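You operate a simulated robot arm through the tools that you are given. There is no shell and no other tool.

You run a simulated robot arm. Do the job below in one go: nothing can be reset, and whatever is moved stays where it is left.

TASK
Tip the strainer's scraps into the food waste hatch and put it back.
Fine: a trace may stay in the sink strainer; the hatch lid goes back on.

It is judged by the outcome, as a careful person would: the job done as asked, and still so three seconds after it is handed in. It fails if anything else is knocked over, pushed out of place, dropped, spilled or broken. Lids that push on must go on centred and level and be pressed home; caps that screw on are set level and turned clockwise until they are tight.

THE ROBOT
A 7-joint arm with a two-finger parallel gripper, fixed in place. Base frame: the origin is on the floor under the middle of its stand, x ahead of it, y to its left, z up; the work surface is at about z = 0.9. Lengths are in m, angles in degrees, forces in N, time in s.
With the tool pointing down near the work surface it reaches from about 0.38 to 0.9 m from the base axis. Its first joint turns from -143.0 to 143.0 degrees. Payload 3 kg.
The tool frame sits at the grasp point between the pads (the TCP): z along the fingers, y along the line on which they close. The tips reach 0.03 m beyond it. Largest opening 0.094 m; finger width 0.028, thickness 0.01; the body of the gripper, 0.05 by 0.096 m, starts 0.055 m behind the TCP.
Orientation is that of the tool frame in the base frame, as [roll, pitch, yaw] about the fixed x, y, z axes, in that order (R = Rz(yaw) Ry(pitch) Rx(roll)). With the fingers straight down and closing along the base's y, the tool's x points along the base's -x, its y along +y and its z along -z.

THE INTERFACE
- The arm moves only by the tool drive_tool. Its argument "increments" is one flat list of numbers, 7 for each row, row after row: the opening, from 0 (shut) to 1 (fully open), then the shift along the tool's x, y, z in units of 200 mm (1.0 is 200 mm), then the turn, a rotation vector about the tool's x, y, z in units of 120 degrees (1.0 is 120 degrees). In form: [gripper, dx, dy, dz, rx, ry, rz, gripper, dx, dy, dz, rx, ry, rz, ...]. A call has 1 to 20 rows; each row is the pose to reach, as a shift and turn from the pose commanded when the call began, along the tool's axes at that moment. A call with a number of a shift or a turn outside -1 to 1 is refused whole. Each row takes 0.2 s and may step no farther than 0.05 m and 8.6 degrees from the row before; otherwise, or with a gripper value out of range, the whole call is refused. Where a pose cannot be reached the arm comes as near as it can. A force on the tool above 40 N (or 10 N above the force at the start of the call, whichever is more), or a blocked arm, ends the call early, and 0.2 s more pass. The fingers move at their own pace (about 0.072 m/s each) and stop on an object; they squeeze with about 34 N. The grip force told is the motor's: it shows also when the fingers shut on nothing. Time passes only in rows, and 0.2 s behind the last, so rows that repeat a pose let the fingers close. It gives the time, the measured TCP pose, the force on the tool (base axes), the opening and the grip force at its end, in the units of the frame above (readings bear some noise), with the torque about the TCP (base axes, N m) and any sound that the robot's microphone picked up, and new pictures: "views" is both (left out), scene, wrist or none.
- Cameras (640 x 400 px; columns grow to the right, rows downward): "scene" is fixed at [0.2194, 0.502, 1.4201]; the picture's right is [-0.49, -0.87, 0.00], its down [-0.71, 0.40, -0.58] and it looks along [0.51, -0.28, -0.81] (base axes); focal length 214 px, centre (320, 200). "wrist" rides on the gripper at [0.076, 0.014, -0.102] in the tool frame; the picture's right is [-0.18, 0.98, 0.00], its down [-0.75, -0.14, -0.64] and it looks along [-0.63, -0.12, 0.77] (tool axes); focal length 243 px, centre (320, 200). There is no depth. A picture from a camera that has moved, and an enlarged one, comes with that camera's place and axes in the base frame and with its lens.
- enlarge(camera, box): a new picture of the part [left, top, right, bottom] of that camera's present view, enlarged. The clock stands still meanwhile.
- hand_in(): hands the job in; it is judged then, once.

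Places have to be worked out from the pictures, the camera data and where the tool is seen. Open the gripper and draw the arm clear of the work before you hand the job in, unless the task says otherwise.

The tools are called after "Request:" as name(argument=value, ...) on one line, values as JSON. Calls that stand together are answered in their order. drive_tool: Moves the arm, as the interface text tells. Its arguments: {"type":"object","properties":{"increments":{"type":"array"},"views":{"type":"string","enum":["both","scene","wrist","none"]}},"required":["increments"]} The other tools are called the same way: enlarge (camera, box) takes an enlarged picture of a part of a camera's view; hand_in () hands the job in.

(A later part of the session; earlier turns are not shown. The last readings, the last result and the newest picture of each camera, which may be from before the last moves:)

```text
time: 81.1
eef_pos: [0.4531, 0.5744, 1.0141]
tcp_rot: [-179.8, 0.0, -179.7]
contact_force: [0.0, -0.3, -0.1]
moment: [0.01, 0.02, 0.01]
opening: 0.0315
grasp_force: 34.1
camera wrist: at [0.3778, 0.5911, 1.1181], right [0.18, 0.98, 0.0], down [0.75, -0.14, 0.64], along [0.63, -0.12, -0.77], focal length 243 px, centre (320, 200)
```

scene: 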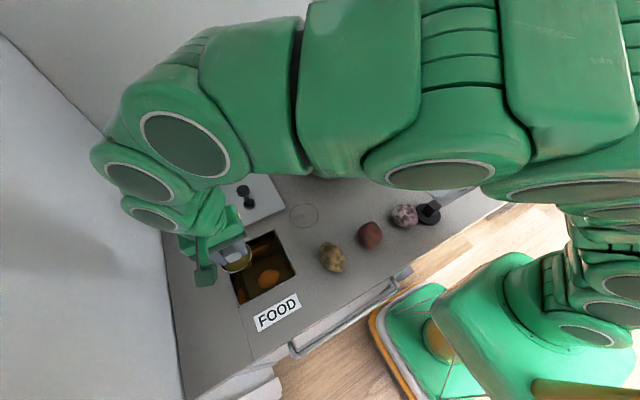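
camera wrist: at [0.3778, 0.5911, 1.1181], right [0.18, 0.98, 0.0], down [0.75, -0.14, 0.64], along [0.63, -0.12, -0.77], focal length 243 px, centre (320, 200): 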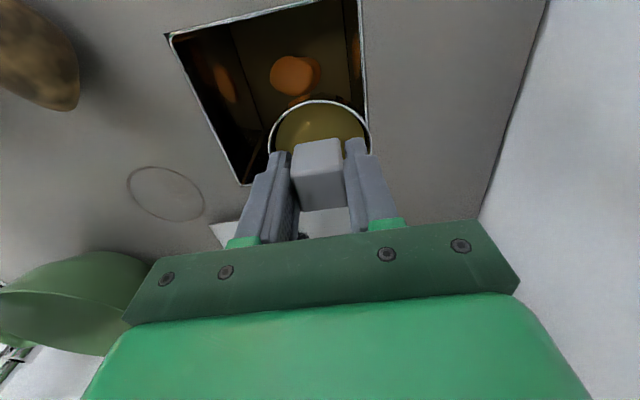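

The strainer is in place just above the hatch. I'll start the pour slowly, tilting 0→45° while sliding so the lower lip stays over the middle of the hole.

Request:
drive_tool(increments=[0, 0, 0, 0, -0.025, 0, 0, 0, 0, 0, 0, -0.05, 0, 0, 0, 0, -0.0125, 0, -0.075, 0, 0, 0, 0, -0.026, 0, -0.1, 0, 0, 0, 0, -0.0395, 0, -0.125, 0, 0, 0, 0, -0.0535, 0, -0.15, 0, 0, 0, 0, -0.068, 0, -0.175, 0, 0, 0, 0, -0.0825, 0, -0.2, 0, 0, 0, 0, -0.0975, 0, -0.225, 0, 0, 0, 0, -0.1125, 0, -0.25, 0, 0, 0, 0, -0.1275, 0, -0.275, 0, 0, 0, 0, -0.1425, 0, -0.3, 0, 0, 0, 0, -0.158, 0, -0.325, 0, 0, 0, 0, -0.173, 0, -0.35, 0, 0, 0, 0, -0.1885, 0, -0.375, 0, 0], views="both")

```text
time: 84.3
eef_pos: [0.4526, 0.5382, 1.0168]
tcp_rot: [135.0, 0.2, -179.9]
contact_force: [-0.2, -0.9, -0.3]
moment: [-0.04, 0.0, 0.01]
opening: 0.0314
grasp_force: 34.2
camera wrist: at [0.3775, 0.4767, 1.0987], right [0.18, 0.7, 0.69], down [0.75, -0.55, 0.36], along [0.63, 0.46, -0.62], focal length 243 px, centre (320, 200)
```

scene: 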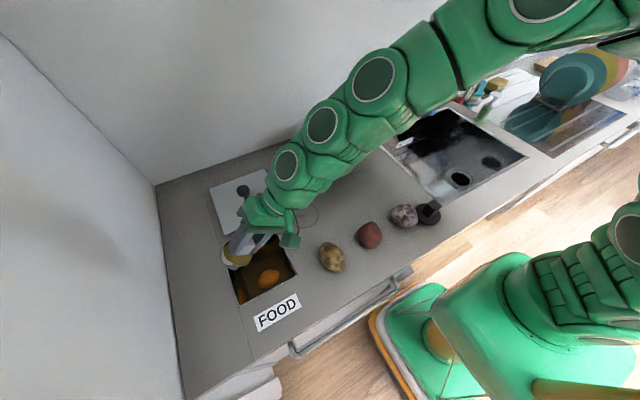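
wrist: 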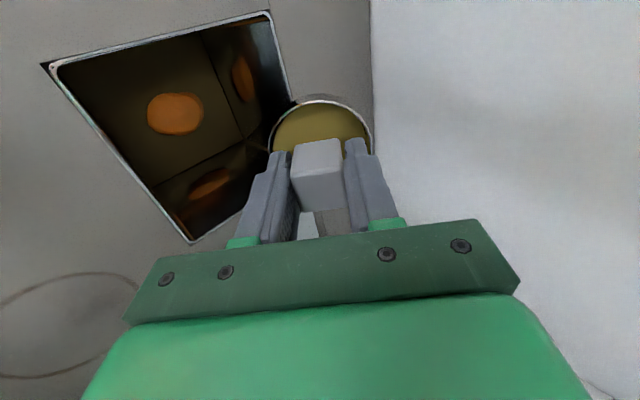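

At 45° nothing has left the basket yet. I'll zoom in for a closer look.

Request:
enlarge(camera="wrist", box=[200, 70, 420, 230])

Request:
enlarge(camera="scene", box=[205, 200, 315, 310])

```text
2.50 times, centred on (310, 150) of wrist
camera zoom: at [0.3775, 0.4767, 1.0987], right [0.18, 0.7, 0.69], down [0.75, -0.55, 0.36], along [0.63, 0.46, -0.62], focal length 606 px, centre (345, 325)
```

zoom: 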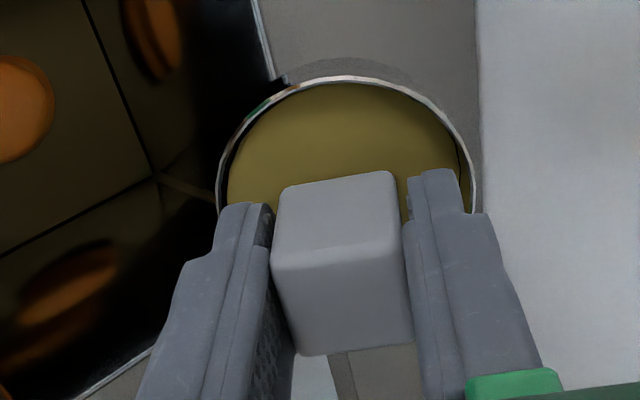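

```text
3.64 times, centred on (260, 255) of scene
camera zoom: at [0.2194, 0.502, 1.4201], right [-0.49, -0.87, 0.0], down [-0.71, 0.4, -0.58], along [0.51, -0.28, -0.81], focal length 780 px, centre (538, 0)
```

zoom: 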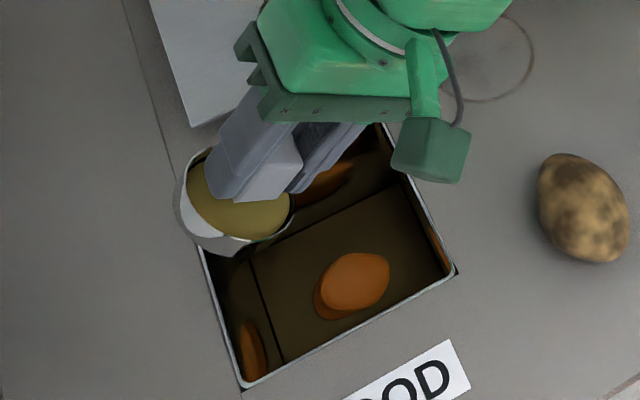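

The scraps are still in the basket, and the lip is over the hole's centre. I'll continue slowly from 45° to 90° along the lip-centred path.

Request:
drive_tool(increments=[0, 0, -0.011, -0.011, -0.025, 0, 0, 0, 0, -0.0216, -0.0216, -0.05, 0, 0, 0, 0, -0.0322, -0.0322, -0.075, 0, 0, 0, 0, -0.0424, -0.0424, -0.1, 0, 0, 0, 0, -0.0527, -0.0527, -0.125, 0, 0, 0, 0, -0.052, -0.0732, -0.15, 0, 0, 0, 0, -0.0513, -0.0937, -0.175, 0, 0, 0, 0, -0.0502, -0.1138, -0.2, 0, 0, 0, 0, -0.0488, -0.1336, -0.225, 0, 0, 0, 0, -0.0435, -0.1566, -0.25, 0, 0], views="both")

Request:
enlarge(camera="scene", box=[205, 200, 315, 310])

```text
time: 86.5
eef_pos: [0.4547, 0.5112, 1.0318]
tcp_rot: [105.1, 0.0, -179.9]
contact_force: [0.4, -0.3, -0.7]
moment: [-0.02, -0.03, -0.02]
opening: 0.0313
grasp_force: 33.9
camera wrist: at [0.3782, 0.4158, 1.0727], right [0.18, 0.26, 0.95], down [0.75, -0.66, 0.03], along [0.63, 0.71, -0.31], focal length 243 px, centre (320, 200)
```

scene: 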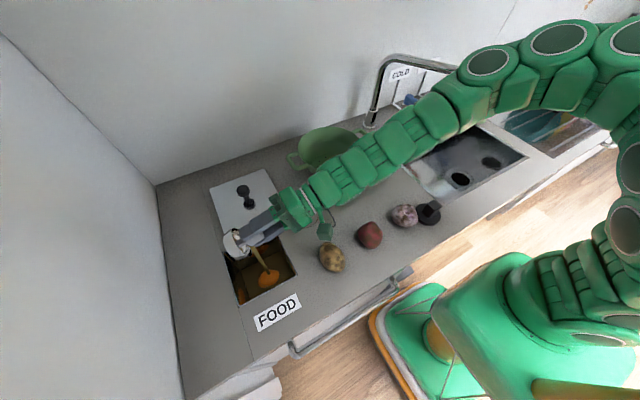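
wrist: 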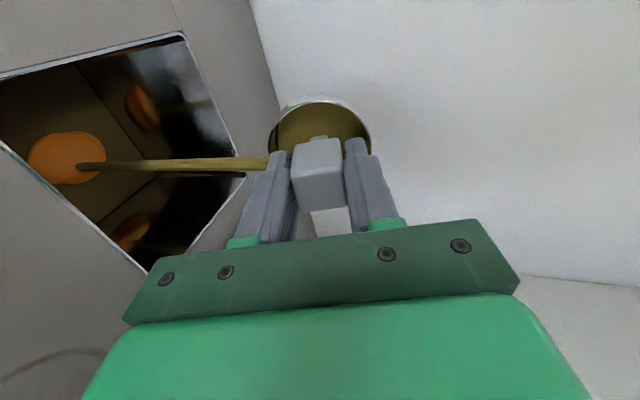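

```text
3.64 times, centred on (260, 255) of scene
camera zoom: at [0.2194, 0.502, 1.4201], right [-0.49, -0.87, 0.0], down [-0.71, 0.4, -0.58], along [0.51, -0.28, -0.81], focal length 780 px, centre (538, 0)
```

zoom: 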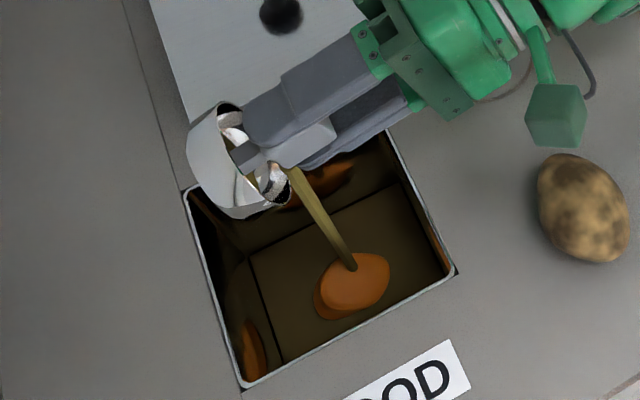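

It's pouring: a stream is falling from the lip straight into the hatch. I'll hold here a moment to let it run, then tilt further.

Request:
drive_tool(increments=[0, 0, 0, 0, 0, 0, 0, 0, 0, 0, 0, 0, 0, 0, 0, 0, 0, 0, 0, 0, 0, 0, 0, 0, 0, 0, 0, 0, 0, 0, 0, 0, 0, 0, 0, 0, 0, 0, 0, 0, 0, 0], views="both")

Request:
enlarge(camera="wrist", box=[200, 70, 420, 230])

```text
time: 87.9
eef_pos: [0.4536, 0.511, 1.0314]
tcp_rot: [105.0, 0.0, -179.8]
contact_force: [-0.3, -0.3, -0.4]
moment: [-0.04, -0.01, -0.03]
opening: 0.0316
grasp_force: 34.1
camera wrist: at [0.378, 0.4158, 1.0726], right [0.18, 0.26, 0.95], down [0.75, -0.66, 0.03], along [0.63, 0.71, -0.31], focal length 243 px, centre (320, 200)
```

scene: 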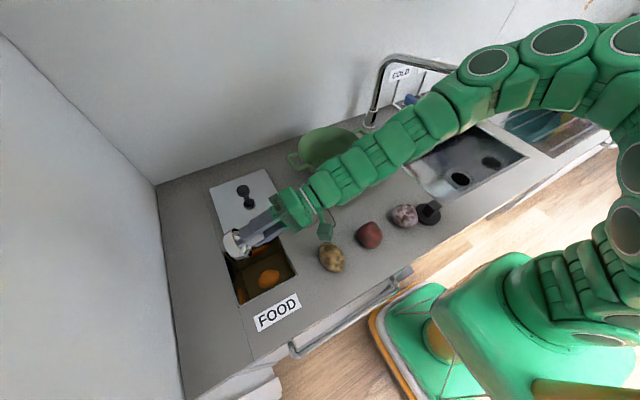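
wrist: 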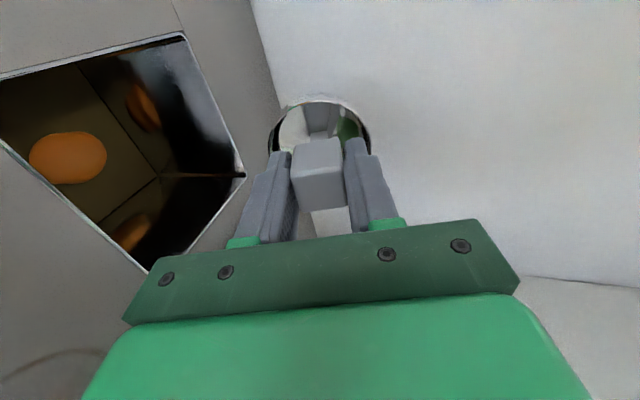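

```text
2.50 times, centred on (310, 150) of wrist
camera zoom: at [0.378, 0.4158, 1.0726], right [0.18, 0.26, 0.95], down [0.75, -0.66, 0.03], along [0.63, 0.71, -0.31], focal length 606 px, centre (345, 325)
```

zoom: 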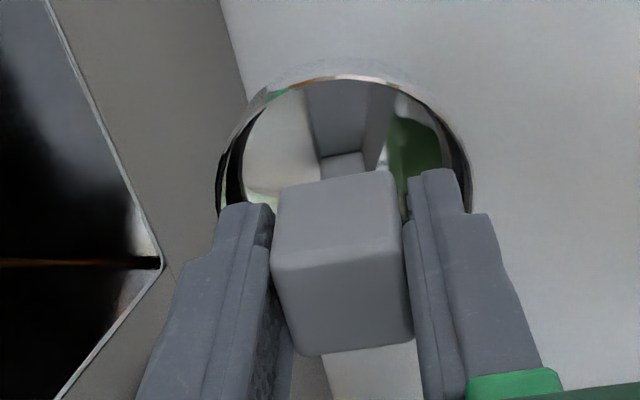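

The basket interior now looks bare and shiny. To be thorough I'll tip it further to about 129° along the rehearsed path and hold, so any remaining bits fall into the hatch.

Request:
drive_tool(increments=[0, 0, 0.0374, -0.0343, -0.05, 0, 0, 0, 0, 0.08, -0.0685, -0.1, 0, 0, 0, 0, 0.1354, -0.1031, -0.15, 0, 0, 0, 0, 0.2035, -0.1389, -0.2, 0, 0, 0, 0, 0.2723, -0.1718, -0.25, 0, 0, 0, 0, 0.3419, -0.2019, -0.3, 0, 0, 0, 0, 0.4123, -0.229, -0.35, 0, 0, 0, 0, 0.4713, -0.25, -0.4, 0, 0, 0, 0, 0.5191, -0.2649, -0.45, 0, 0, 0, 0, 0.5191, -0.2649, -0.45, 0, 0, 0, 0, 0.5191, -0.2649, -0.45, 0, 0, 0, 0, 0.5191, -0.2649, -0.45, 0, 0, 0, 0, 0.5191, -0.2649, -0.45, 0, 0, 0, 0, 0.5191, -0.2649, -0.45, 0, 0], views="both")

Request:
enlarge(camera="scene", box=[205, 180, 315, 310])

Request:
enlarge(camera="wrist", box=[220, 80, 420, 230])

```text
time: 90.9
eef_pos: [0.4525, 0.4873, 1.1453]
tcp_rot: [51.1, -0.1, -179.9]
contact_force: [-0.3, 0.4, -0.9]
moment: [0.0, 0.0, 0.0]
opening: 0.0315
grasp_force: 33.9
camera wrist: at [0.3774, 0.398, 1.0925], right [0.18, -0.62, 0.77], down [0.75, -0.41, -0.51], along [0.63, 0.67, 0.39], focal length 243 px, centre (320, 200)
```

scene: 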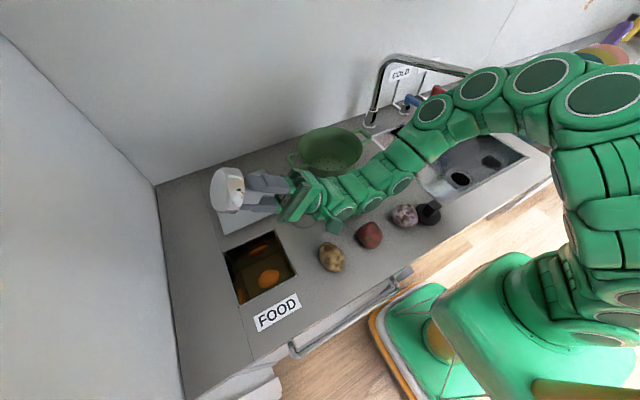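
wrist: 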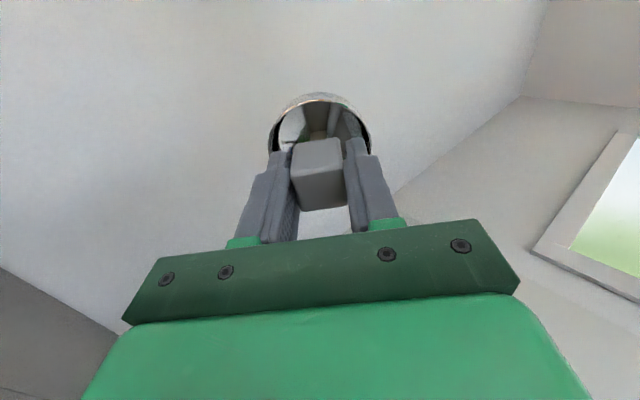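

```text
3.08 times, centred on (260, 245) of scene
camera zoom: at [0.2194, 0.502, 1.4201], right [-0.49, -0.87, 0.0], down [-0.71, 0.4, -0.58], along [0.51, -0.28, -0.81], focal length 660 px, centre (505, 62)
```

zoom: 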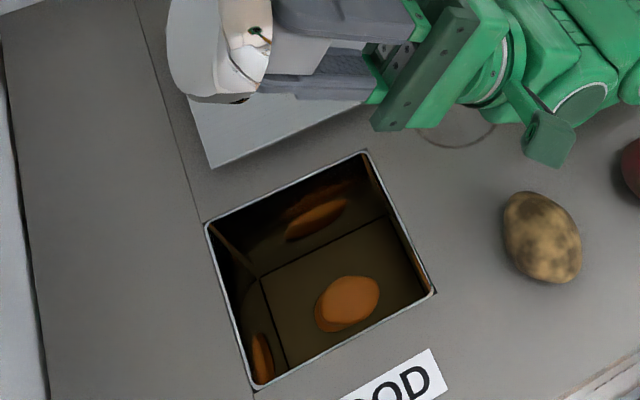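

```text
2.67 times, centred on (320, 155) of wrist
camera zoom: at [0.3774, 0.398, 1.0925], right [0.18, -0.62, 0.77], down [0.75, -0.41, -0.51], along [0.63, 0.67, 0.39], focal length 647 px, centre (320, 320)
```

zoom: 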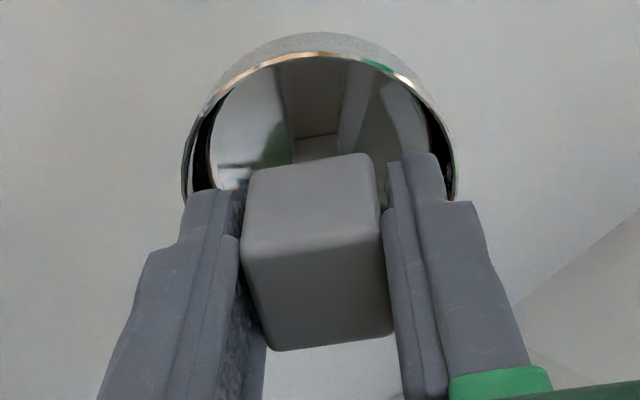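

The basket is empty and there's no spill around the hatch. I'll rotate back to upright in place.

Request:
drive_tool(increments=[0, 0, 0, 0, 0.0667, 0, 0, 0, 0, 0, 0, 0.1333, 0, 0, 0, 0, 0, 0, 0.2, 0, 0, 0, 0, 0, 0, 0.2667, 0, 0, 0, 0, 0, 0, 0.3333, 0, 0, 0, 0, 0, 0, 0.4, 0, 0, 0, 0, 0, 0, 0.4667, 0, 0, 0, 0, 0, 0, 0.5333, 0, 0, 0, 0, 0, 0, 0.6, 0, 0, 0, 0, 0, 0, 0.6667, 0, 0, 0, 0, 0, 0, 0.7333, 0, 0, 0, 0, 0, 0, 0.8, 0, 0, 0, 0, 0, 0, 0.8667, 0, 0, 0, 0, 0, 0, 0.9333, 0, 0, 0, 0, 0, 0, 1.0, 0, 0], views="none")

Request:
drive_tool(increments=[0, 0, 0, 0, 0.04, 0, 0, 0, 0, 0, 0, 0.075, 0, 0, 0, 0, 0, 0, 0.075, 0, 0], views="both")

```text
time: 94.1
eef_pos: [0.4531, 0.4865, 1.1432]
tcp_rot: [171.3, 0.1, -179.9]
contact_force: [0.7, -0.5, -0.5]
moment: [-0.03, -0.01, 0.0]
opening: 0.0316
grasp_force: 34.5
```

```text
time: 94.9
eef_pos: [0.4532, 0.4882, 1.1443]
tcp_rot: [-179.8, 0.1, -179.9]
contact_force: [-0.4, -0.5, -1.1]
moment: [0.03, 0.01, -0.01]
opening: 0.0313
grasp_force: 34.0
camera wrist: at [0.3771, 0.5017, 1.2484], right [0.18, 0.98, 0.0], down [0.75, -0.14, 0.64], along [0.63, -0.12, -0.77], focal length 243 px, centre (320, 200)
```

scene: 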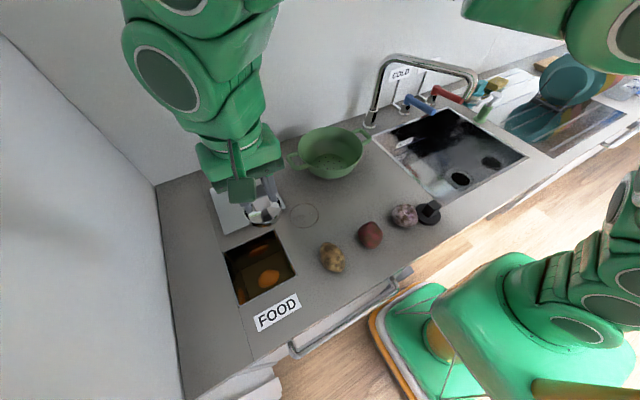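
wrist: 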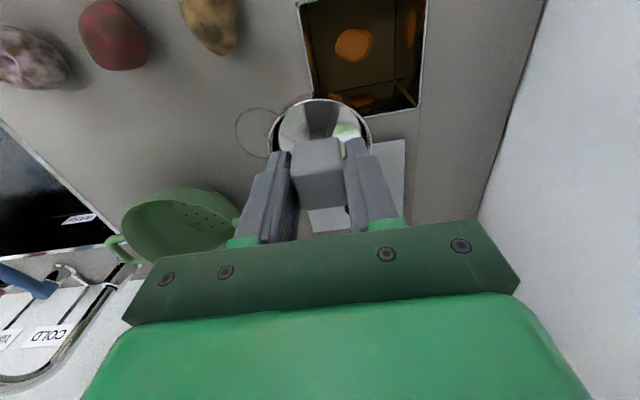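

The strainer is upright, clean and still firmly held. I'll carry it back to the sink along the same route, turning from yaw 180 back to 90.

Request:
drive_tool(increments=[0, 0.003, -0.049, 0, 0, 0, 0.009, 0, 0.009, -0.176, 0, 0, 0, 0.034, 0, 0.016, -0.323, 0, 0, 0, 0.062, 0, 0.024, -0.47, 0, 0, 0, 0.09, 0, 0.031, -0.617, 0, 0, 0, 0.118, 0, 0.039, -0.764, 0, 0, 0, 0.146, 0, 0.046, -0.902, 0, 0, 0, 0.1725, 0, 0.05, -0.98, 0, 0, 0, 0.1875], views="none")

Request:
drive_tool(increments=[0, -0.016, -0.046, 0, 0, 0, 0.009, 0, -0.058, -0.167, 0, 0, 0, 0.034, 0, -0.107, -0.306, 0, 0, 0, 0.062, 0, -0.156, -0.445, 0, 0, 0, 0.09, 0, -0.204, -0.584, 0, 0, 0, 0.118, 0, -0.253, -0.723, 0, 0, 0, 0.146, 0, -0.298, -0.852, 0, 0, 0, 0.1725, 0, -0.324, -0.9265, 0, 0, 0, 0.1875], views="none")

Request:
drive_tool(increments=[0, -0.035, -0.035, 0, 0, 0, 0.009, 0, -0.125, -0.125, 0, 0, 0, 0.034, 0, -0.229, -0.229, 0, 0, 0, 0.062, 0, -0.333, -0.333, 0, 0, 0, 0.09, 0, -0.437, -0.437, 0, 0, 0, 0.118, 0, -0.541, -0.541, 0, 0, 0, 0.146, 0, -0.638, -0.638, 0, 0, 0, 0.1725, 0, -0.693, -0.693, 0, 0, 0, 0.1875], views="none")

Request:
drive_tool(increments=[0, -0.045, -0.019, 0, 0, 0, 0.009, 0, -0.163, -0.068, 0, 0, 0, 0.034, 0, -0.299, -0.124, 0, 0, 0, 0.062, 0, -0.435, -0.18, 0, 0, 0, 0.09, 0, -0.57, -0.236, 0, 0, 0, 0.118, 0, -0.706, -0.293, 0, 0, 0, 0.146, 0, -0.833, -0.345, 0, 0, 0, 0.1725, 0, -0.9055, -0.375, 0, 0, 0, 0.1875], views="both")

```text
time: 96.7
eef_pos: [0.4436, 0.2919, 1.1456]
tcp_rot: [-179.8, 0.0, 157.6]
contact_force: [0.2, 0.1, -1.1]
moment: [0.0, -0.02, -0.01]
opening: 0.0313
grasp_force: 34.1
```

```text
time: 98.5
eef_pos: [0.4323, 0.0949, 1.145]
tcp_rot: [-179.8, 0.2, 135.1]
contact_force: [0.4, 0.6, -0.7]
moment: [0.01, -0.01, 0.02]
opening: 0.0315
grasp_force: 33.9
```

```text
time: 100.3
eef_pos: [0.4343, -0.1026, 1.1478]
tcp_rot: [-180.0, 0.2, 112.6]
contact_force: [0.0, 0.6, -0.3]
moment: [-0.03, 0.01, 0.01]
opening: 0.0315
grasp_force: 34.0
```

```text
time: 102.1
eef_pos: [0.4349, -0.2986, 1.1479]
tcp_rot: [179.9, 0.3, 90.1]
contact_force: [0.5, -0.4, -0.6]
moment: [-0.04, 0.02, -0.01]
opening: 0.0316
grasp_force: 33.8
camera wrist: at [0.4487, -0.2215, 1.2506], right [0.98, -0.18, 0.0], down [-0.14, -0.75, 0.64], along [-0.12, -0.63, -0.77], focal length 243 px, centre (320, 200)
```

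scene: 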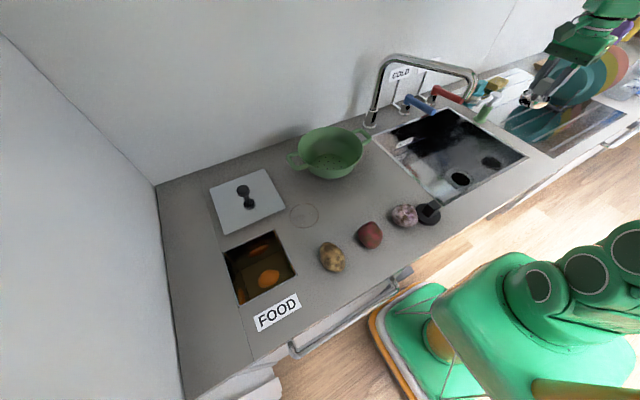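
wrist: 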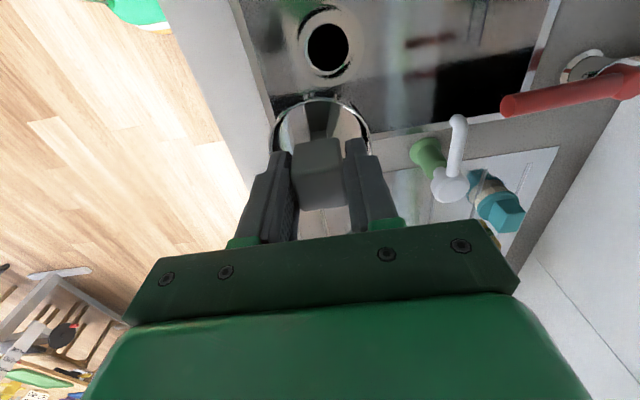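

I'm above the sink at yaw 90. I'll zoom in on the open drain to confirm its centre against the grip position I recorded at (0.451, -0.295).

Request:
enlarge(camera="wrist", box=[270, 0, 390, 100])

Request:
enlarge(camera="scene", box=[420, 140, 520, 210])

```text
4.00 times, centred on (330, 50) of wrist
camera zoom: at [0.4487, -0.2215, 1.2506], right [0.98, -0.18, 0.0], down [-0.14, -0.75, 0.64], along [-0.12, -0.63, -0.77], focal length 970 px, centre (280, 800)
```

zoom: 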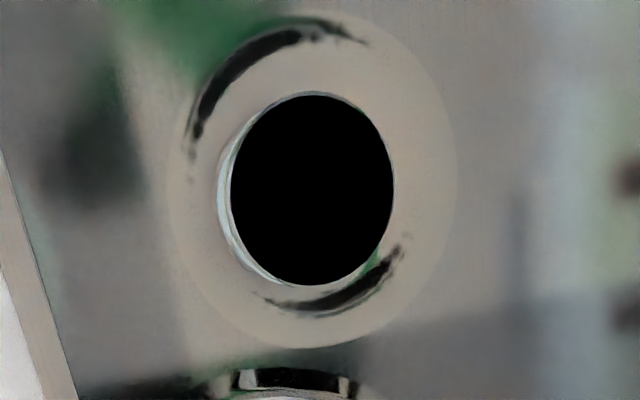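

```text
5.71 times, centred on (470, 175) of scene
camera zoom: at [0.2194, 0.502, 1.4201], right [-0.49, -0.87, 0.0], down [-0.71, 0.4, -0.58], along [0.51, -0.28, -0.81], focal length 1226 px, centre (-537, 343)
```

zoom: 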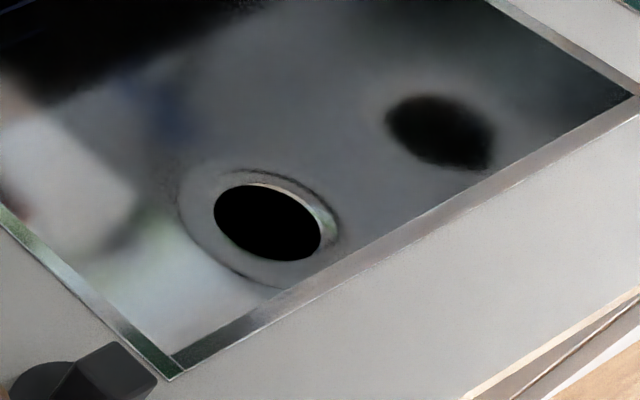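

The drain centre agrees with the recorded grip position to within 1–2 mm. Summing my commanded moves since the grip, I'm 17 mm short in x and 4 mm off in y. I'll correct that and descend the first 0.2 m.

Request:
drive_tool(increments=[0, 0.01, 0.04, 0.0, 0, 0, 0, 0, 0.021, 0.0848, 0.04, 0, 0, 0, 0, 0.021, 0.0848, 0.14, 0, 0, 0, 0, 0.021, 0.0848, 0.28, 0, 0, 0, 0, 0.021, 0.0848, 0.42, 0, 0, 0, 0, 0.021, 0.0848, 0.56, 0, 0, 0, 0, 0.021, 0.0848, 0.7, 0, 0, 0, 0, 0.021, 0.0848, 0.84, 0, 0, 0, 0, 0.021, 0.0848, 0.95, 0, 0, 0, 0, 0.021, 0.0848, 1.0, 0, 0, 0], views="both")

Request:
enlarge(camera="wrist", box=[230, 20, 410, 170])

Request:
enlarge(camera="scene", box=[430, 120, 530, 210])

```text
time: 104.3
eef_pos: [0.4519, -0.2936, 0.9467]
tcp_rot: [180.0, 0.1, 90.0]
contact_force: [-0.8, 0.7, -0.2]
moment: [-0.02, -0.01, 0.01]
opening: 0.0316
grasp_force: 33.4
camera wrist: at [0.4655, -0.2164, 1.0498], right [0.98, -0.18, 0.0], down [-0.14, -0.75, 0.64], along [-0.12, -0.63, -0.77], focal length 243 px, centre (320, 200)
```

scene: 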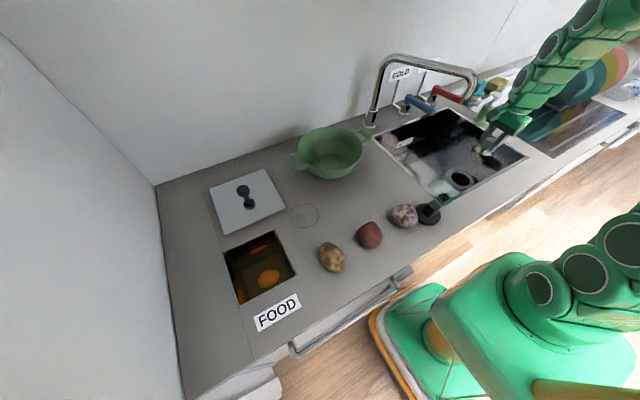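
wrist: 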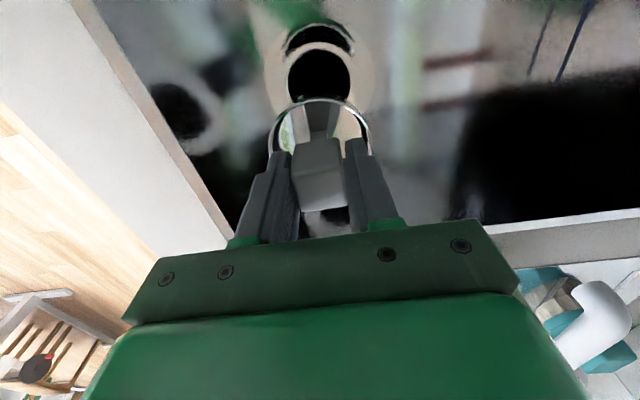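

```text
2.67 times, centred on (320, 95) of wrist
camera zoom: at [0.4655, -0.2164, 1.0498], right [0.98, -0.18, 0.0], down [-0.14, -0.75, 0.64], along [-0.12, -0.63, -0.77], focal length 647 px, centre (320, 480)
```

zoom: 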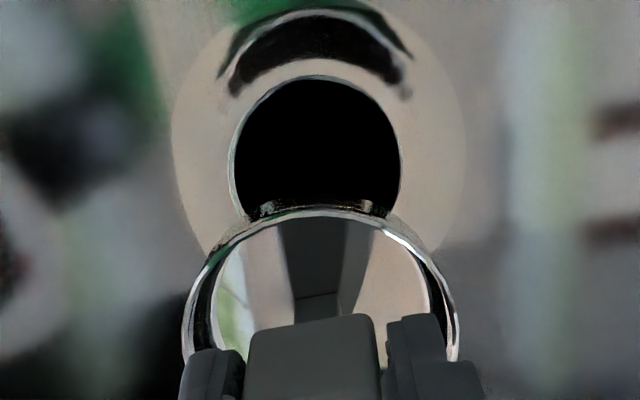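

```text
4.44 times, centred on (480, 165) of scene
camera zoom: at [0.2194, 0.502, 1.4201], right [-0.49, -0.87, 0.0], down [-0.71, 0.4, -0.58], along [0.51, -0.28, -0.81], focal length 953 px, centre (-391, 356)
```

zoom: 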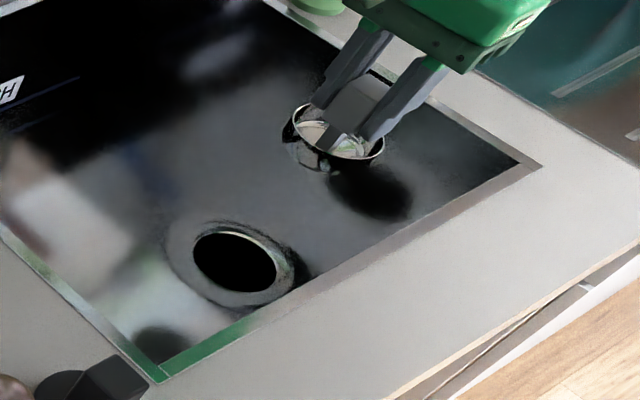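

The drain and strainer line up in both views. I'll descend to about 16 mm above the seated height and check.

Request:
drive_tool(increments=[0, 0, 0, 0.1, 0, 0, 0, 0, 0, 0, 0.22, 0, 0, 0, 0, 0, 0, 0.34, 0, 0, 0, 0, 0, 0, 0.45, 0, 0, 0, 0, 0, 0, 0.54, 0, 0, 0, 0, 0, 0, 0.6, 0, 0, 0, 0, 0, 0, 0.64, 0, 0, 0, 0, 0, 0, 0.67, 0, 0, 0, 0, 0, 0, 0.69, 0, 0, 0, 0, 0, 0, 0.7, 0, 0, 0], views="both")

Request:
enlarge(camera="wrist", box=[230, 20, 410, 170])

Request:
enlarge(camera="scene", box=[430, 130, 510, 210])

```text
time: 106.5
eef_pos: [0.4502, -0.2929, 0.808]
tcp_rot: [180.0, 0.1, 90.1]
contact_force: [1.0, -0.7, -0.5]
moment: [-0.01, 0.02, -0.01]
opening: 0.0314
grasp_force: 34.4
camera wrist: at [0.4648, -0.2168, 0.9102], right [0.98, -0.18, 0.0], down [-0.14, -0.75, 0.64], along [-0.12, -0.63, -0.77], focal length 243 px, centre (320, 200)
```

scene: 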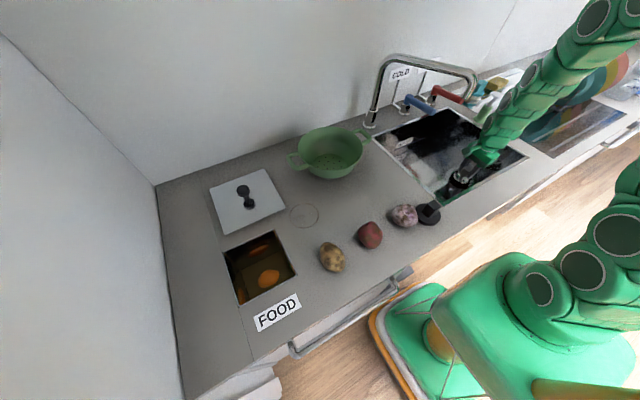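
wrist: 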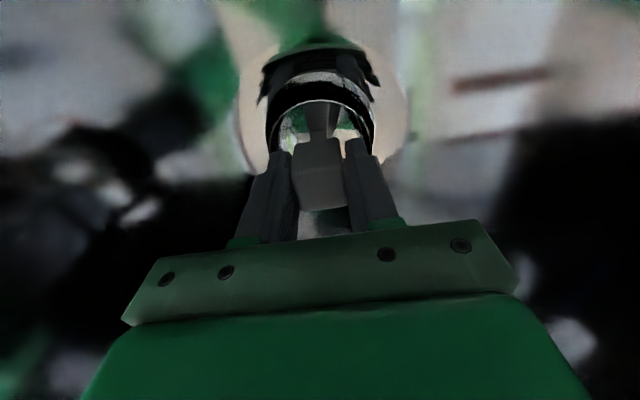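

```text
2.67 times, centred on (320, 95) of wrist
camera zoom: at [0.4648, -0.2168, 0.9102], right [0.98, -0.18, 0.0], down [-0.14, -0.75, 0.64], along [-0.12, -0.63, -0.77], focal length 647 px, centre (320, 480)
```

zoom: 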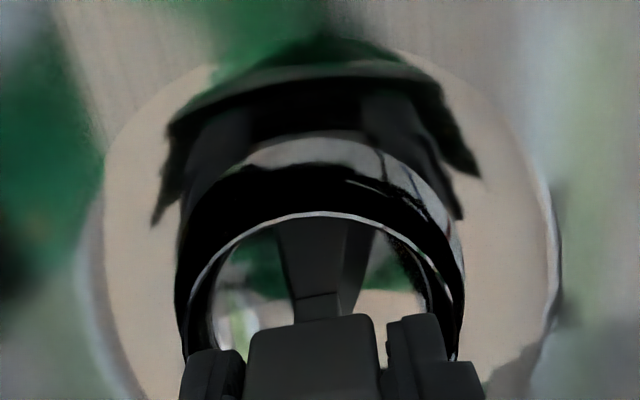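

```text
5.00 times, centred on (470, 170) of scene
camera zoom: at [0.2194, 0.502, 1.4201], right [-0.49, -0.87, 0.0], down [-0.71, 0.4, -0.58], along [0.51, -0.28, -0.81], focal length 1072 px, centre (-430, 350)
```

zoom: 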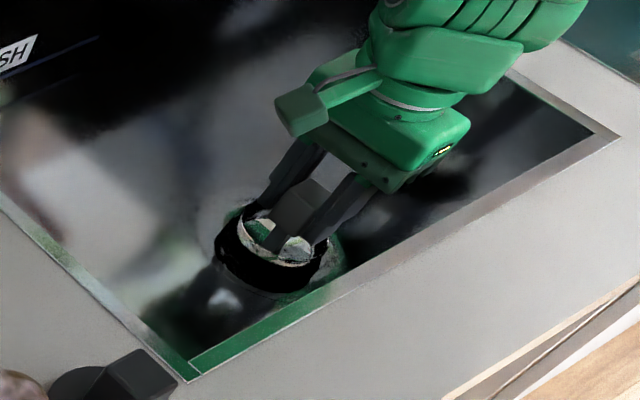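

The basket is entering the drain with no contact. I'll lower the last 16 mm in small steps.

Request:
drive_tool(increments=[0, 0, 0, 0.02, 0, 0, 0, 0, 0, 0, 0.04, 0, 0, 0, 0, 0, 0, 0.055, 0, 0, 0, 0, 0, 0, 0.068, 0, 0, 0, 0, 0, 0, 0.076, 0, 0, 0], views="wrist")

```text
time: 107.7
eef_pos: [0.4511, -0.2949, 0.7919]
tcp_rot: [179.9, 0.1, 90.1]
contact_force: [-0.3, 0.9, -1.3]
moment: [0.0, 0.01, 0.01]
opening: 0.0316
grasp_force: 33.8
camera wrist: at [0.4652, -0.2177, 0.8951], right [0.98, -0.18, 0.0], down [-0.14, -0.75, 0.64], along [-0.12, -0.63, -0.77], focal length 243 px, centre (320, 200)
```

wrist: 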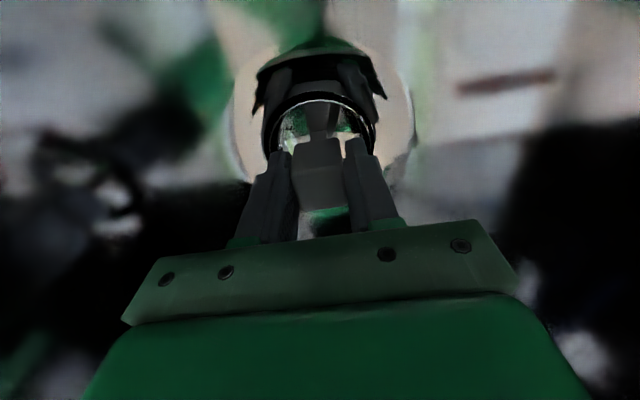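

I'm at the original grip height with no load yet. I'll go down another mm or two to feel it seat.

Request:
drive_tool(increments=[0, 0, 0, 0.005, 0, 0, 0, 0, 0, 0, 0.009, 0, 0, 0], views="none")

```text
time: 108.3
eef_pos: [0.4521, -0.2934, 0.7909]
tcp_rot: [179.9, 0.1, 90.1]
contact_force: [-3.2, 4.3, 28.5]
moment: [-0.07, 0.03, -0.04]
opening: 0.0314
grasp_force: 34.3
```

It has seated, with 28 N of upward contact at z = 0.791. I'll ease off 1 mm, open the fingers to the narrow width I came in with, and rise straight up.

Request:
drive_tool(increments=[0, 0, 0, -0.006, 0, 0, 0, 0.49, 0, 0, -0.006, 0, 0, 0, 0.49, 0, 0, -0.006, 0, 0, 0, 0.49, 0, 0, -0.006, 0, 0, 0, 0.49, 0, 0, -0.006, 0, 0, 0], views="wrist")

Request:
enlarge(camera="wrist", box=[230, 80, 410, 250])

```text
time: 109.5
eef_pos: [0.4503, -0.2936, 0.7915]
tcp_rot: [-179.9, 0.2, 90.0]
contact_force: [0.4, -0.7, -0.2]
moment: [-0.02, 0.0, 0.04]
opening: 0.0459
grasp_force: 0.1
camera wrist: at [0.4655, -0.2175, 0.8943], right [0.98, -0.18, 0.0], down [-0.14, -0.75, 0.64], along [-0.12, -0.63, -0.77], focal length 243 px, centre (320, 200)
```

wrist: 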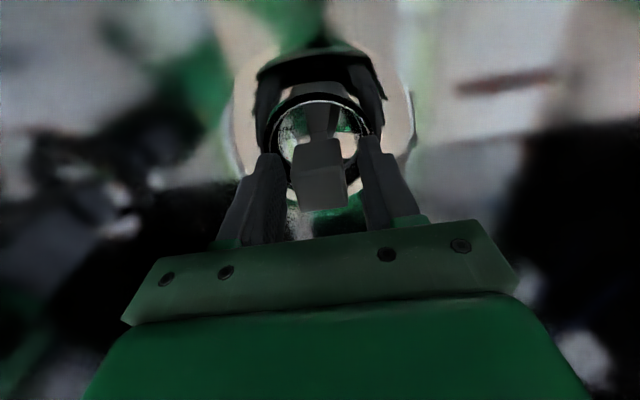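

```text
2.35 times, centred on (320, 165) of wrist
camera zoom: at [0.4655, -0.2175, 0.8943], right [0.98, -0.18, 0.0], down [-0.14, -0.75, 0.64], along [-0.12, -0.63, -0.77], focal length 571 px, centre (320, 282)
```

zoom: 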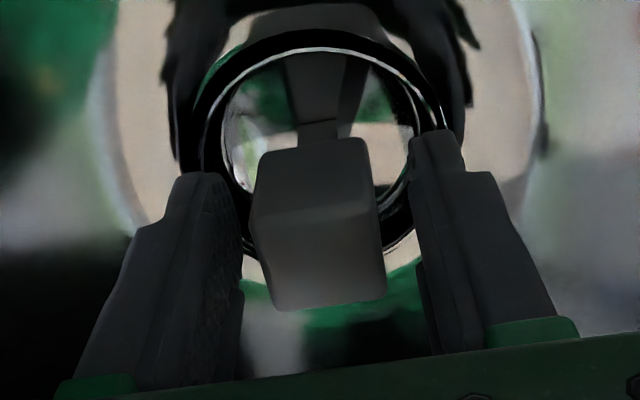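

Released, and the rim sits just where it was before the pick-up. I'll rise straight up and check it from above.

Request:
drive_tool(increments=[0.49, 0, 0, -0.05, 0, 0, 0, 0.49, 0, 0, -0.12, 0, 0, 0, 0.49, 0, 0, -0.25, 0, 0, 0, 0.49, 0, 0, -0.4, 0, 0, 0, 0.6, 0, 0, -0.55, 0, 0, 0, 0.6, 0, 0, -0.7, 0, 0, 0, 0.6, 0, 0, -0.85, 0, 0, 0, 0.6, 0, 0, -1.0, 0, 0, 0], views="both")

Request:
enlarge(camera="wrist", box=[260, 20, 380, 130])

Request:
enlarge(camera="scene", box=[430, 140, 530, 210])

```text
time: 111.3
eef_pos: [0.4522, -0.2921, 0.992]
tcp_rot: [180.0, 0.1, 90.2]
contact_force: [-0.5, -0.3, -0.9]
moment: [-0.02, -0.03, 0.04]
opening: 0.0564
grasp_force: 0.0
camera wrist: at [0.4652, -0.2153, 1.095], right [0.98, -0.18, 0.0], down [-0.14, -0.75, 0.64], along [-0.12, -0.63, -0.77], focal length 243 px, centre (320, 200)
```

scene: 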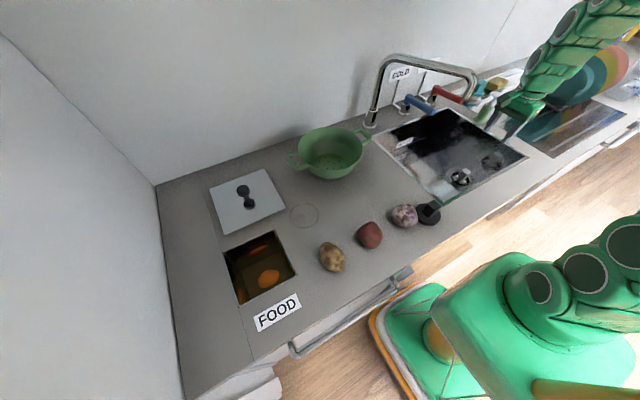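
wrist: 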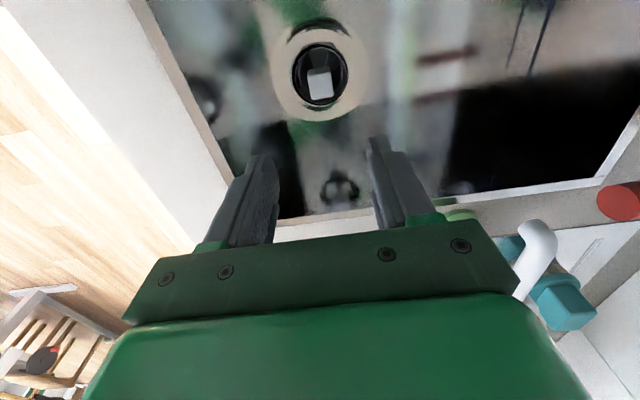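

```text
3.64 times, centred on (320, 75) of wrist
camera zoom: at [0.4652, -0.2153, 1.095], right [0.98, -0.18, 0.0], down [-0.14, -0.75, 0.64], along [-0.12, -0.63, -0.77], focal length 882 px, centre (320, 654)
```

zoom: 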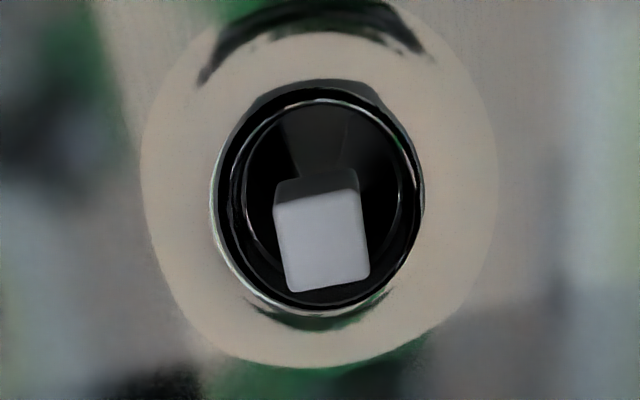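

```text
5.71 times, centred on (480, 175) of scene
camera zoom: at [0.2194, 0.502, 1.4201], right [-0.49, -0.87, 0.0], down [-0.71, 0.4, -0.58], along [0.51, -0.28, -0.81], focal length 1226 px, centre (-594, 343)
```

zoom: 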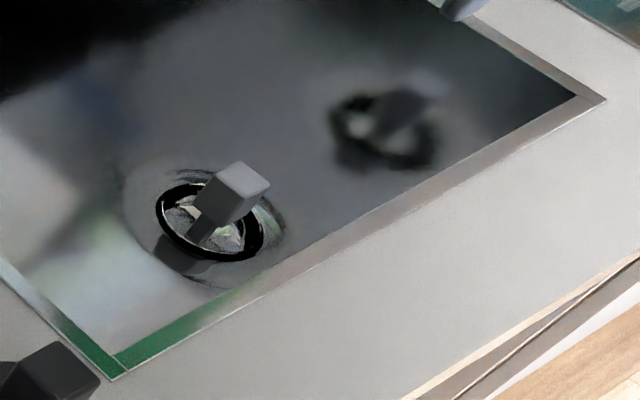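

The strainer is seated level in the drain, empty, exactly as before. Now for the lid: I'll rise and travel back towards it, turning to yaw 180 on the way.

Request:
drive_tool(increments=[0.6, 0, -0.02, -0.15, 0, 0, 0, 0.8, 0, -0.04, -0.35, 0, 0, 0, 1, 0, -0.06, -0.55, 0, 0, 0, 1, 0, -0.08, -0.7, 0, 0, 0, 1, 0, -0.09, -0.8, 0, 0, 0], views="none")

Request:
drive_tool(increments=[1, 0.08, 0, 0, 0, 0, -0.02, 1, 0.25, 0, 0, 0, 0, -0.05, 1, 0.42, 0, 0, 0, 0, -0.08, 1, 0.6, 0, 0, 0, 0, -0.115, 1, 0.78, 0, 0, 0, 0, -0.15, 1, 0.92, 0, 0, 0, 0, -0.175, 1, 1.0, 0, 0, 0, 0, -0.1875], views="none")

Request:
drive_tool(increments=[1, 0.074, 0.031, 0, 0, 0, -0.02, 1, 0.231, 0.096, 0, 0, 0, -0.05, 1, 0.388, 0.161, 0, 0, 0, -0.08, 1, 0.554, 0.23, 0, 0, 0, -0.115, 1, 0.72, 0.298, 0, 0, 0, -0.15, 1, 0.85, 0.352, 0, 0, 0, -0.175, 1, 0.924, 0.3827, 0, 0, 0, -0.1875], views="none")

Request:
drive_tool(increments=[1, 0.057, 0.057, 0, 0, 0, -0.02, 1, 0.177, 0.177, 0, 0, 0, -0.05, 1, 0.297, 0.297, 0, 0, 0, -0.08, 1, 0.424, 0.424, 0, 0, 0, -0.115, 1, 0.552, 0.552, 0, 0, 0, -0.15, 1, 0.651, 0.651, 0, 0, 0, -0.175, 1, 0.7071, 0.7071, 0, 0, 0, -0.1875], views="none")

Request:
drive_tool(increments=[1, -0.014, 0.07, 0, 0, 0, -0.02, 1, -0.044, 0.22, 0, 0, 0, -0.05, 1, -0.073, 0.37, 0, 0, 0, -0.08, 1, -0.105, 0.53, 0, 0, 0, -0.115, 1, -0.136, 0.69, 0, 0, 0, -0.15, 1, -0.161, 0.813, 0, 0, 0, -0.175, 1, -0.175, 0.884, 0, 0, 0, -0.1875], views="both")

```text
time: 112.5
eef_pos: [0.4311, -0.2925, 1.1503]
tcp_rot: [179.9, 0.0, 90.1]
contact_force: [-0.5, -0.4, -0.3]
moment: [0.04, -0.05, 0.01]
opening: 0.094
grasp_force: 0.0
```

```text
time: 114.1
eef_pos: [0.4332, -0.091, 1.1509]
tcp_rot: [179.9, 0.1, 112.6]
contact_force: [0.2, 0.0, 0.4]
moment: [-0.04, 0.0, 0.02]
opening: 0.094
grasp_force: 0.1
```

```text
time: 115.7
eef_pos: [0.4326, 0.106, 1.1489]
tcp_rot: [-179.9, 0.2, 135.2]
contact_force: [0.6, 0.6, 0.5]
moment: [0.03, 0.0, -0.02]
opening: 0.0939
grasp_force: 0.1
```

```text
time: 117.3
eef_pos: [0.4323, 0.3072, 1.149]
tcp_rot: [-179.9, 0.2, 157.6]
contact_force: [1.1, 0.5, 0.1]
moment: [-0.03, -0.01, 0.0]
opening: 0.0941
grasp_force: 0.1
```

```text
time: 118.9
eef_pos: [0.5324, 0.4572, 1.1499]
tcp_rot: [-179.7, 0.1, -179.8]
contact_force: [0.0, -0.3, 0.0]
moment: [0.01, 0.01, 0.03]
opening: 0.094
grasp_force: 0.1
camera wrist: at [0.4561, 0.4713, 1.253], right [0.18, 0.98, 0.0], down [0.75, -0.14, 0.64], along [0.63, -0.12, -0.77], focal length 243 px, centre (320, 200)
```

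scene: 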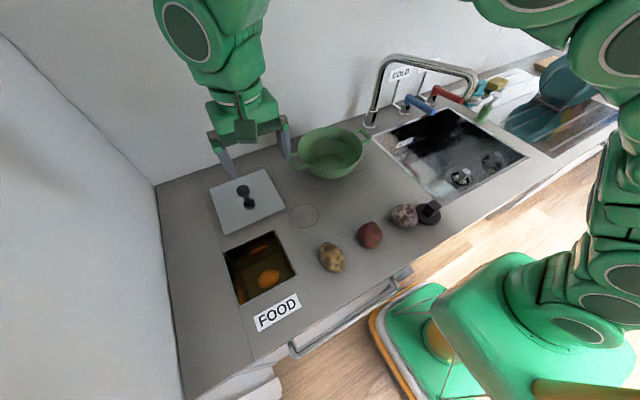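
wrist: 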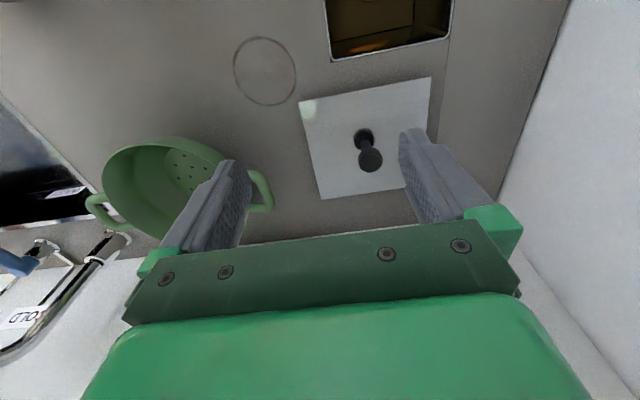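

The lid is where I parked it. I'll move directly above its knob at about (0.6455, 0.510).

Request:
drive_tool(increments=[1, -0.08, 0.04, 0.0, -0.001, 0, 0.001, 1, -0.22, 0.1, 0.08, -0.0015, 0, 0.001, 1, -0.37, 0.17, 0.2, -0.0015, 0, 0.001, 1, -0.5, 0.23, 0.34, -0.0015, 0, 0.001, 1, -0.5655, 0.264, 0.46, -0.0015, 0, 0.001, 1, -0.5655, 0.264, 0.52, -0.0015, 0, 0.001], views="both")

Request:
enlarge(camera="wrist", box=[180, 0, 440, 200])

```text
time: 120.3
eef_pos: [0.6455, 0.5085, 1.046]
tcp_rot: [179.9, 0.0, 180.0]
contact_force: [0.5, 0.7, -0.2]
moment: [0.02, -0.01, -0.01]
opening: 0.0939
grasp_force: 0.0
camera wrist: at [0.5695, 0.522, 1.1495], right [0.18, 0.98, 0.0], down [0.75, -0.14, 0.64], along [0.63, -0.12, -0.77], focal length 243 px, centre (320, 200)
```

scene: 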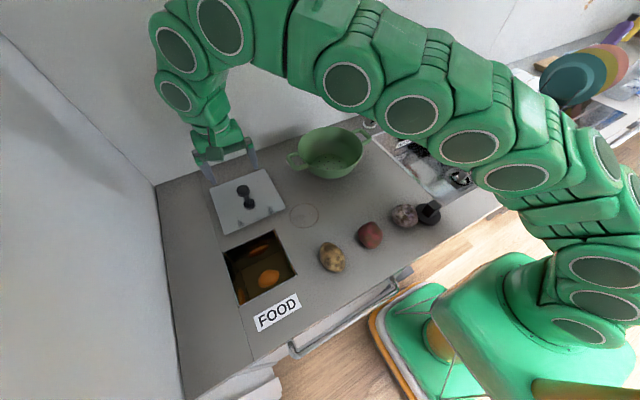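
wrist: 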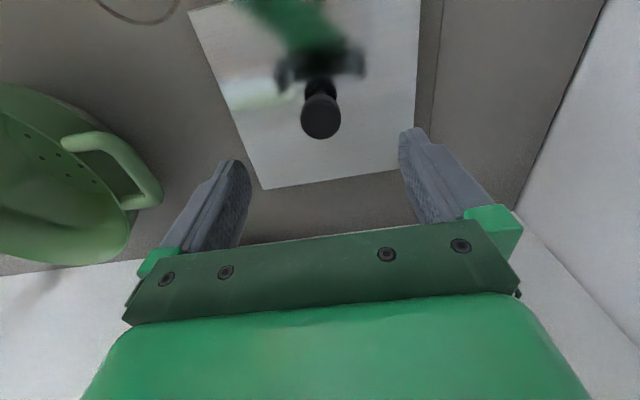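

```text
2.00 times, centred on (310, 100) of wrist
camera zoom: at [0.5695, 0.522, 1.1495], right [0.18, 0.98, 0.0], down [0.75, -0.14, 0.64], along [0.63, -0.12, -0.77], focal length 485 px, centre (340, 400)
```

zoom: 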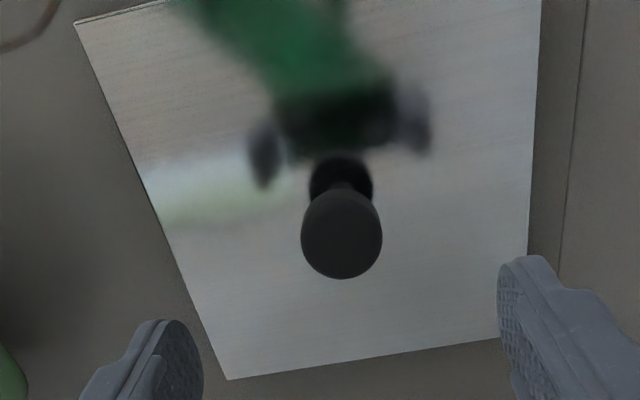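

The knob is centred under the tool. I'll descend to z ≈ 0.951, the same relative grip height as before, and close.

Request:
drive_tool(increments=[1, 0, 0.006, 0.12, 0, 0, 0, 1, 0, 0.006, 0.26, 0, 0, 0, 1, 0, 0.006, 0.38, 0, 0, 0, 1, 0, 0.006, 0.45, 0, 0, 0, 1, 0, 0.006, 0.472, 0, 0, 0, 0, 0, 0.006, 0.472, 0, 0, 0, 0, 0, 0.006, 0.472, 0, 0, 0, 0, 0, 0.006, 0.472, 0, 0, 0, 0, 0, 0.006, 0.472, 0, 0, 0, 0, 0, 0.006, 0.472, 0, 0, 0], views="wrist")

```text
time: 122.5
eef_pos: [0.6449, 0.5104, 0.9508]
tcp_rot: [179.9, -0.1, 180.0]
contact_force: [-0.3, 1.0, 0.1]
moment: [0.01, -0.02, 0.0]
opening: 0.0329
grasp_force: 33.8
camera wrist: at [0.5684, 0.525, 1.0535], right [0.18, 0.98, 0.0], down [0.75, -0.14, 0.64], along [0.63, -0.12, -0.77], focal length 243 px, centre (320, 200)
```

wrist: 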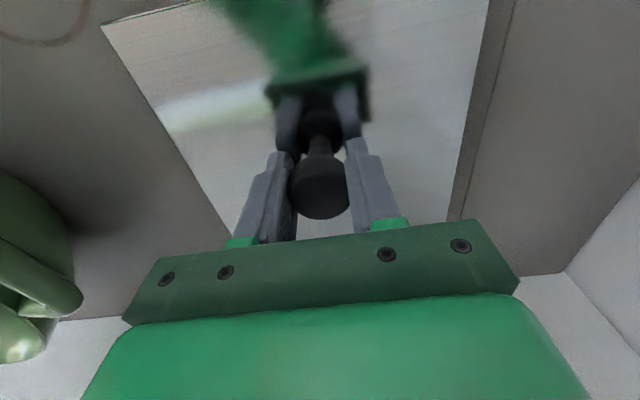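

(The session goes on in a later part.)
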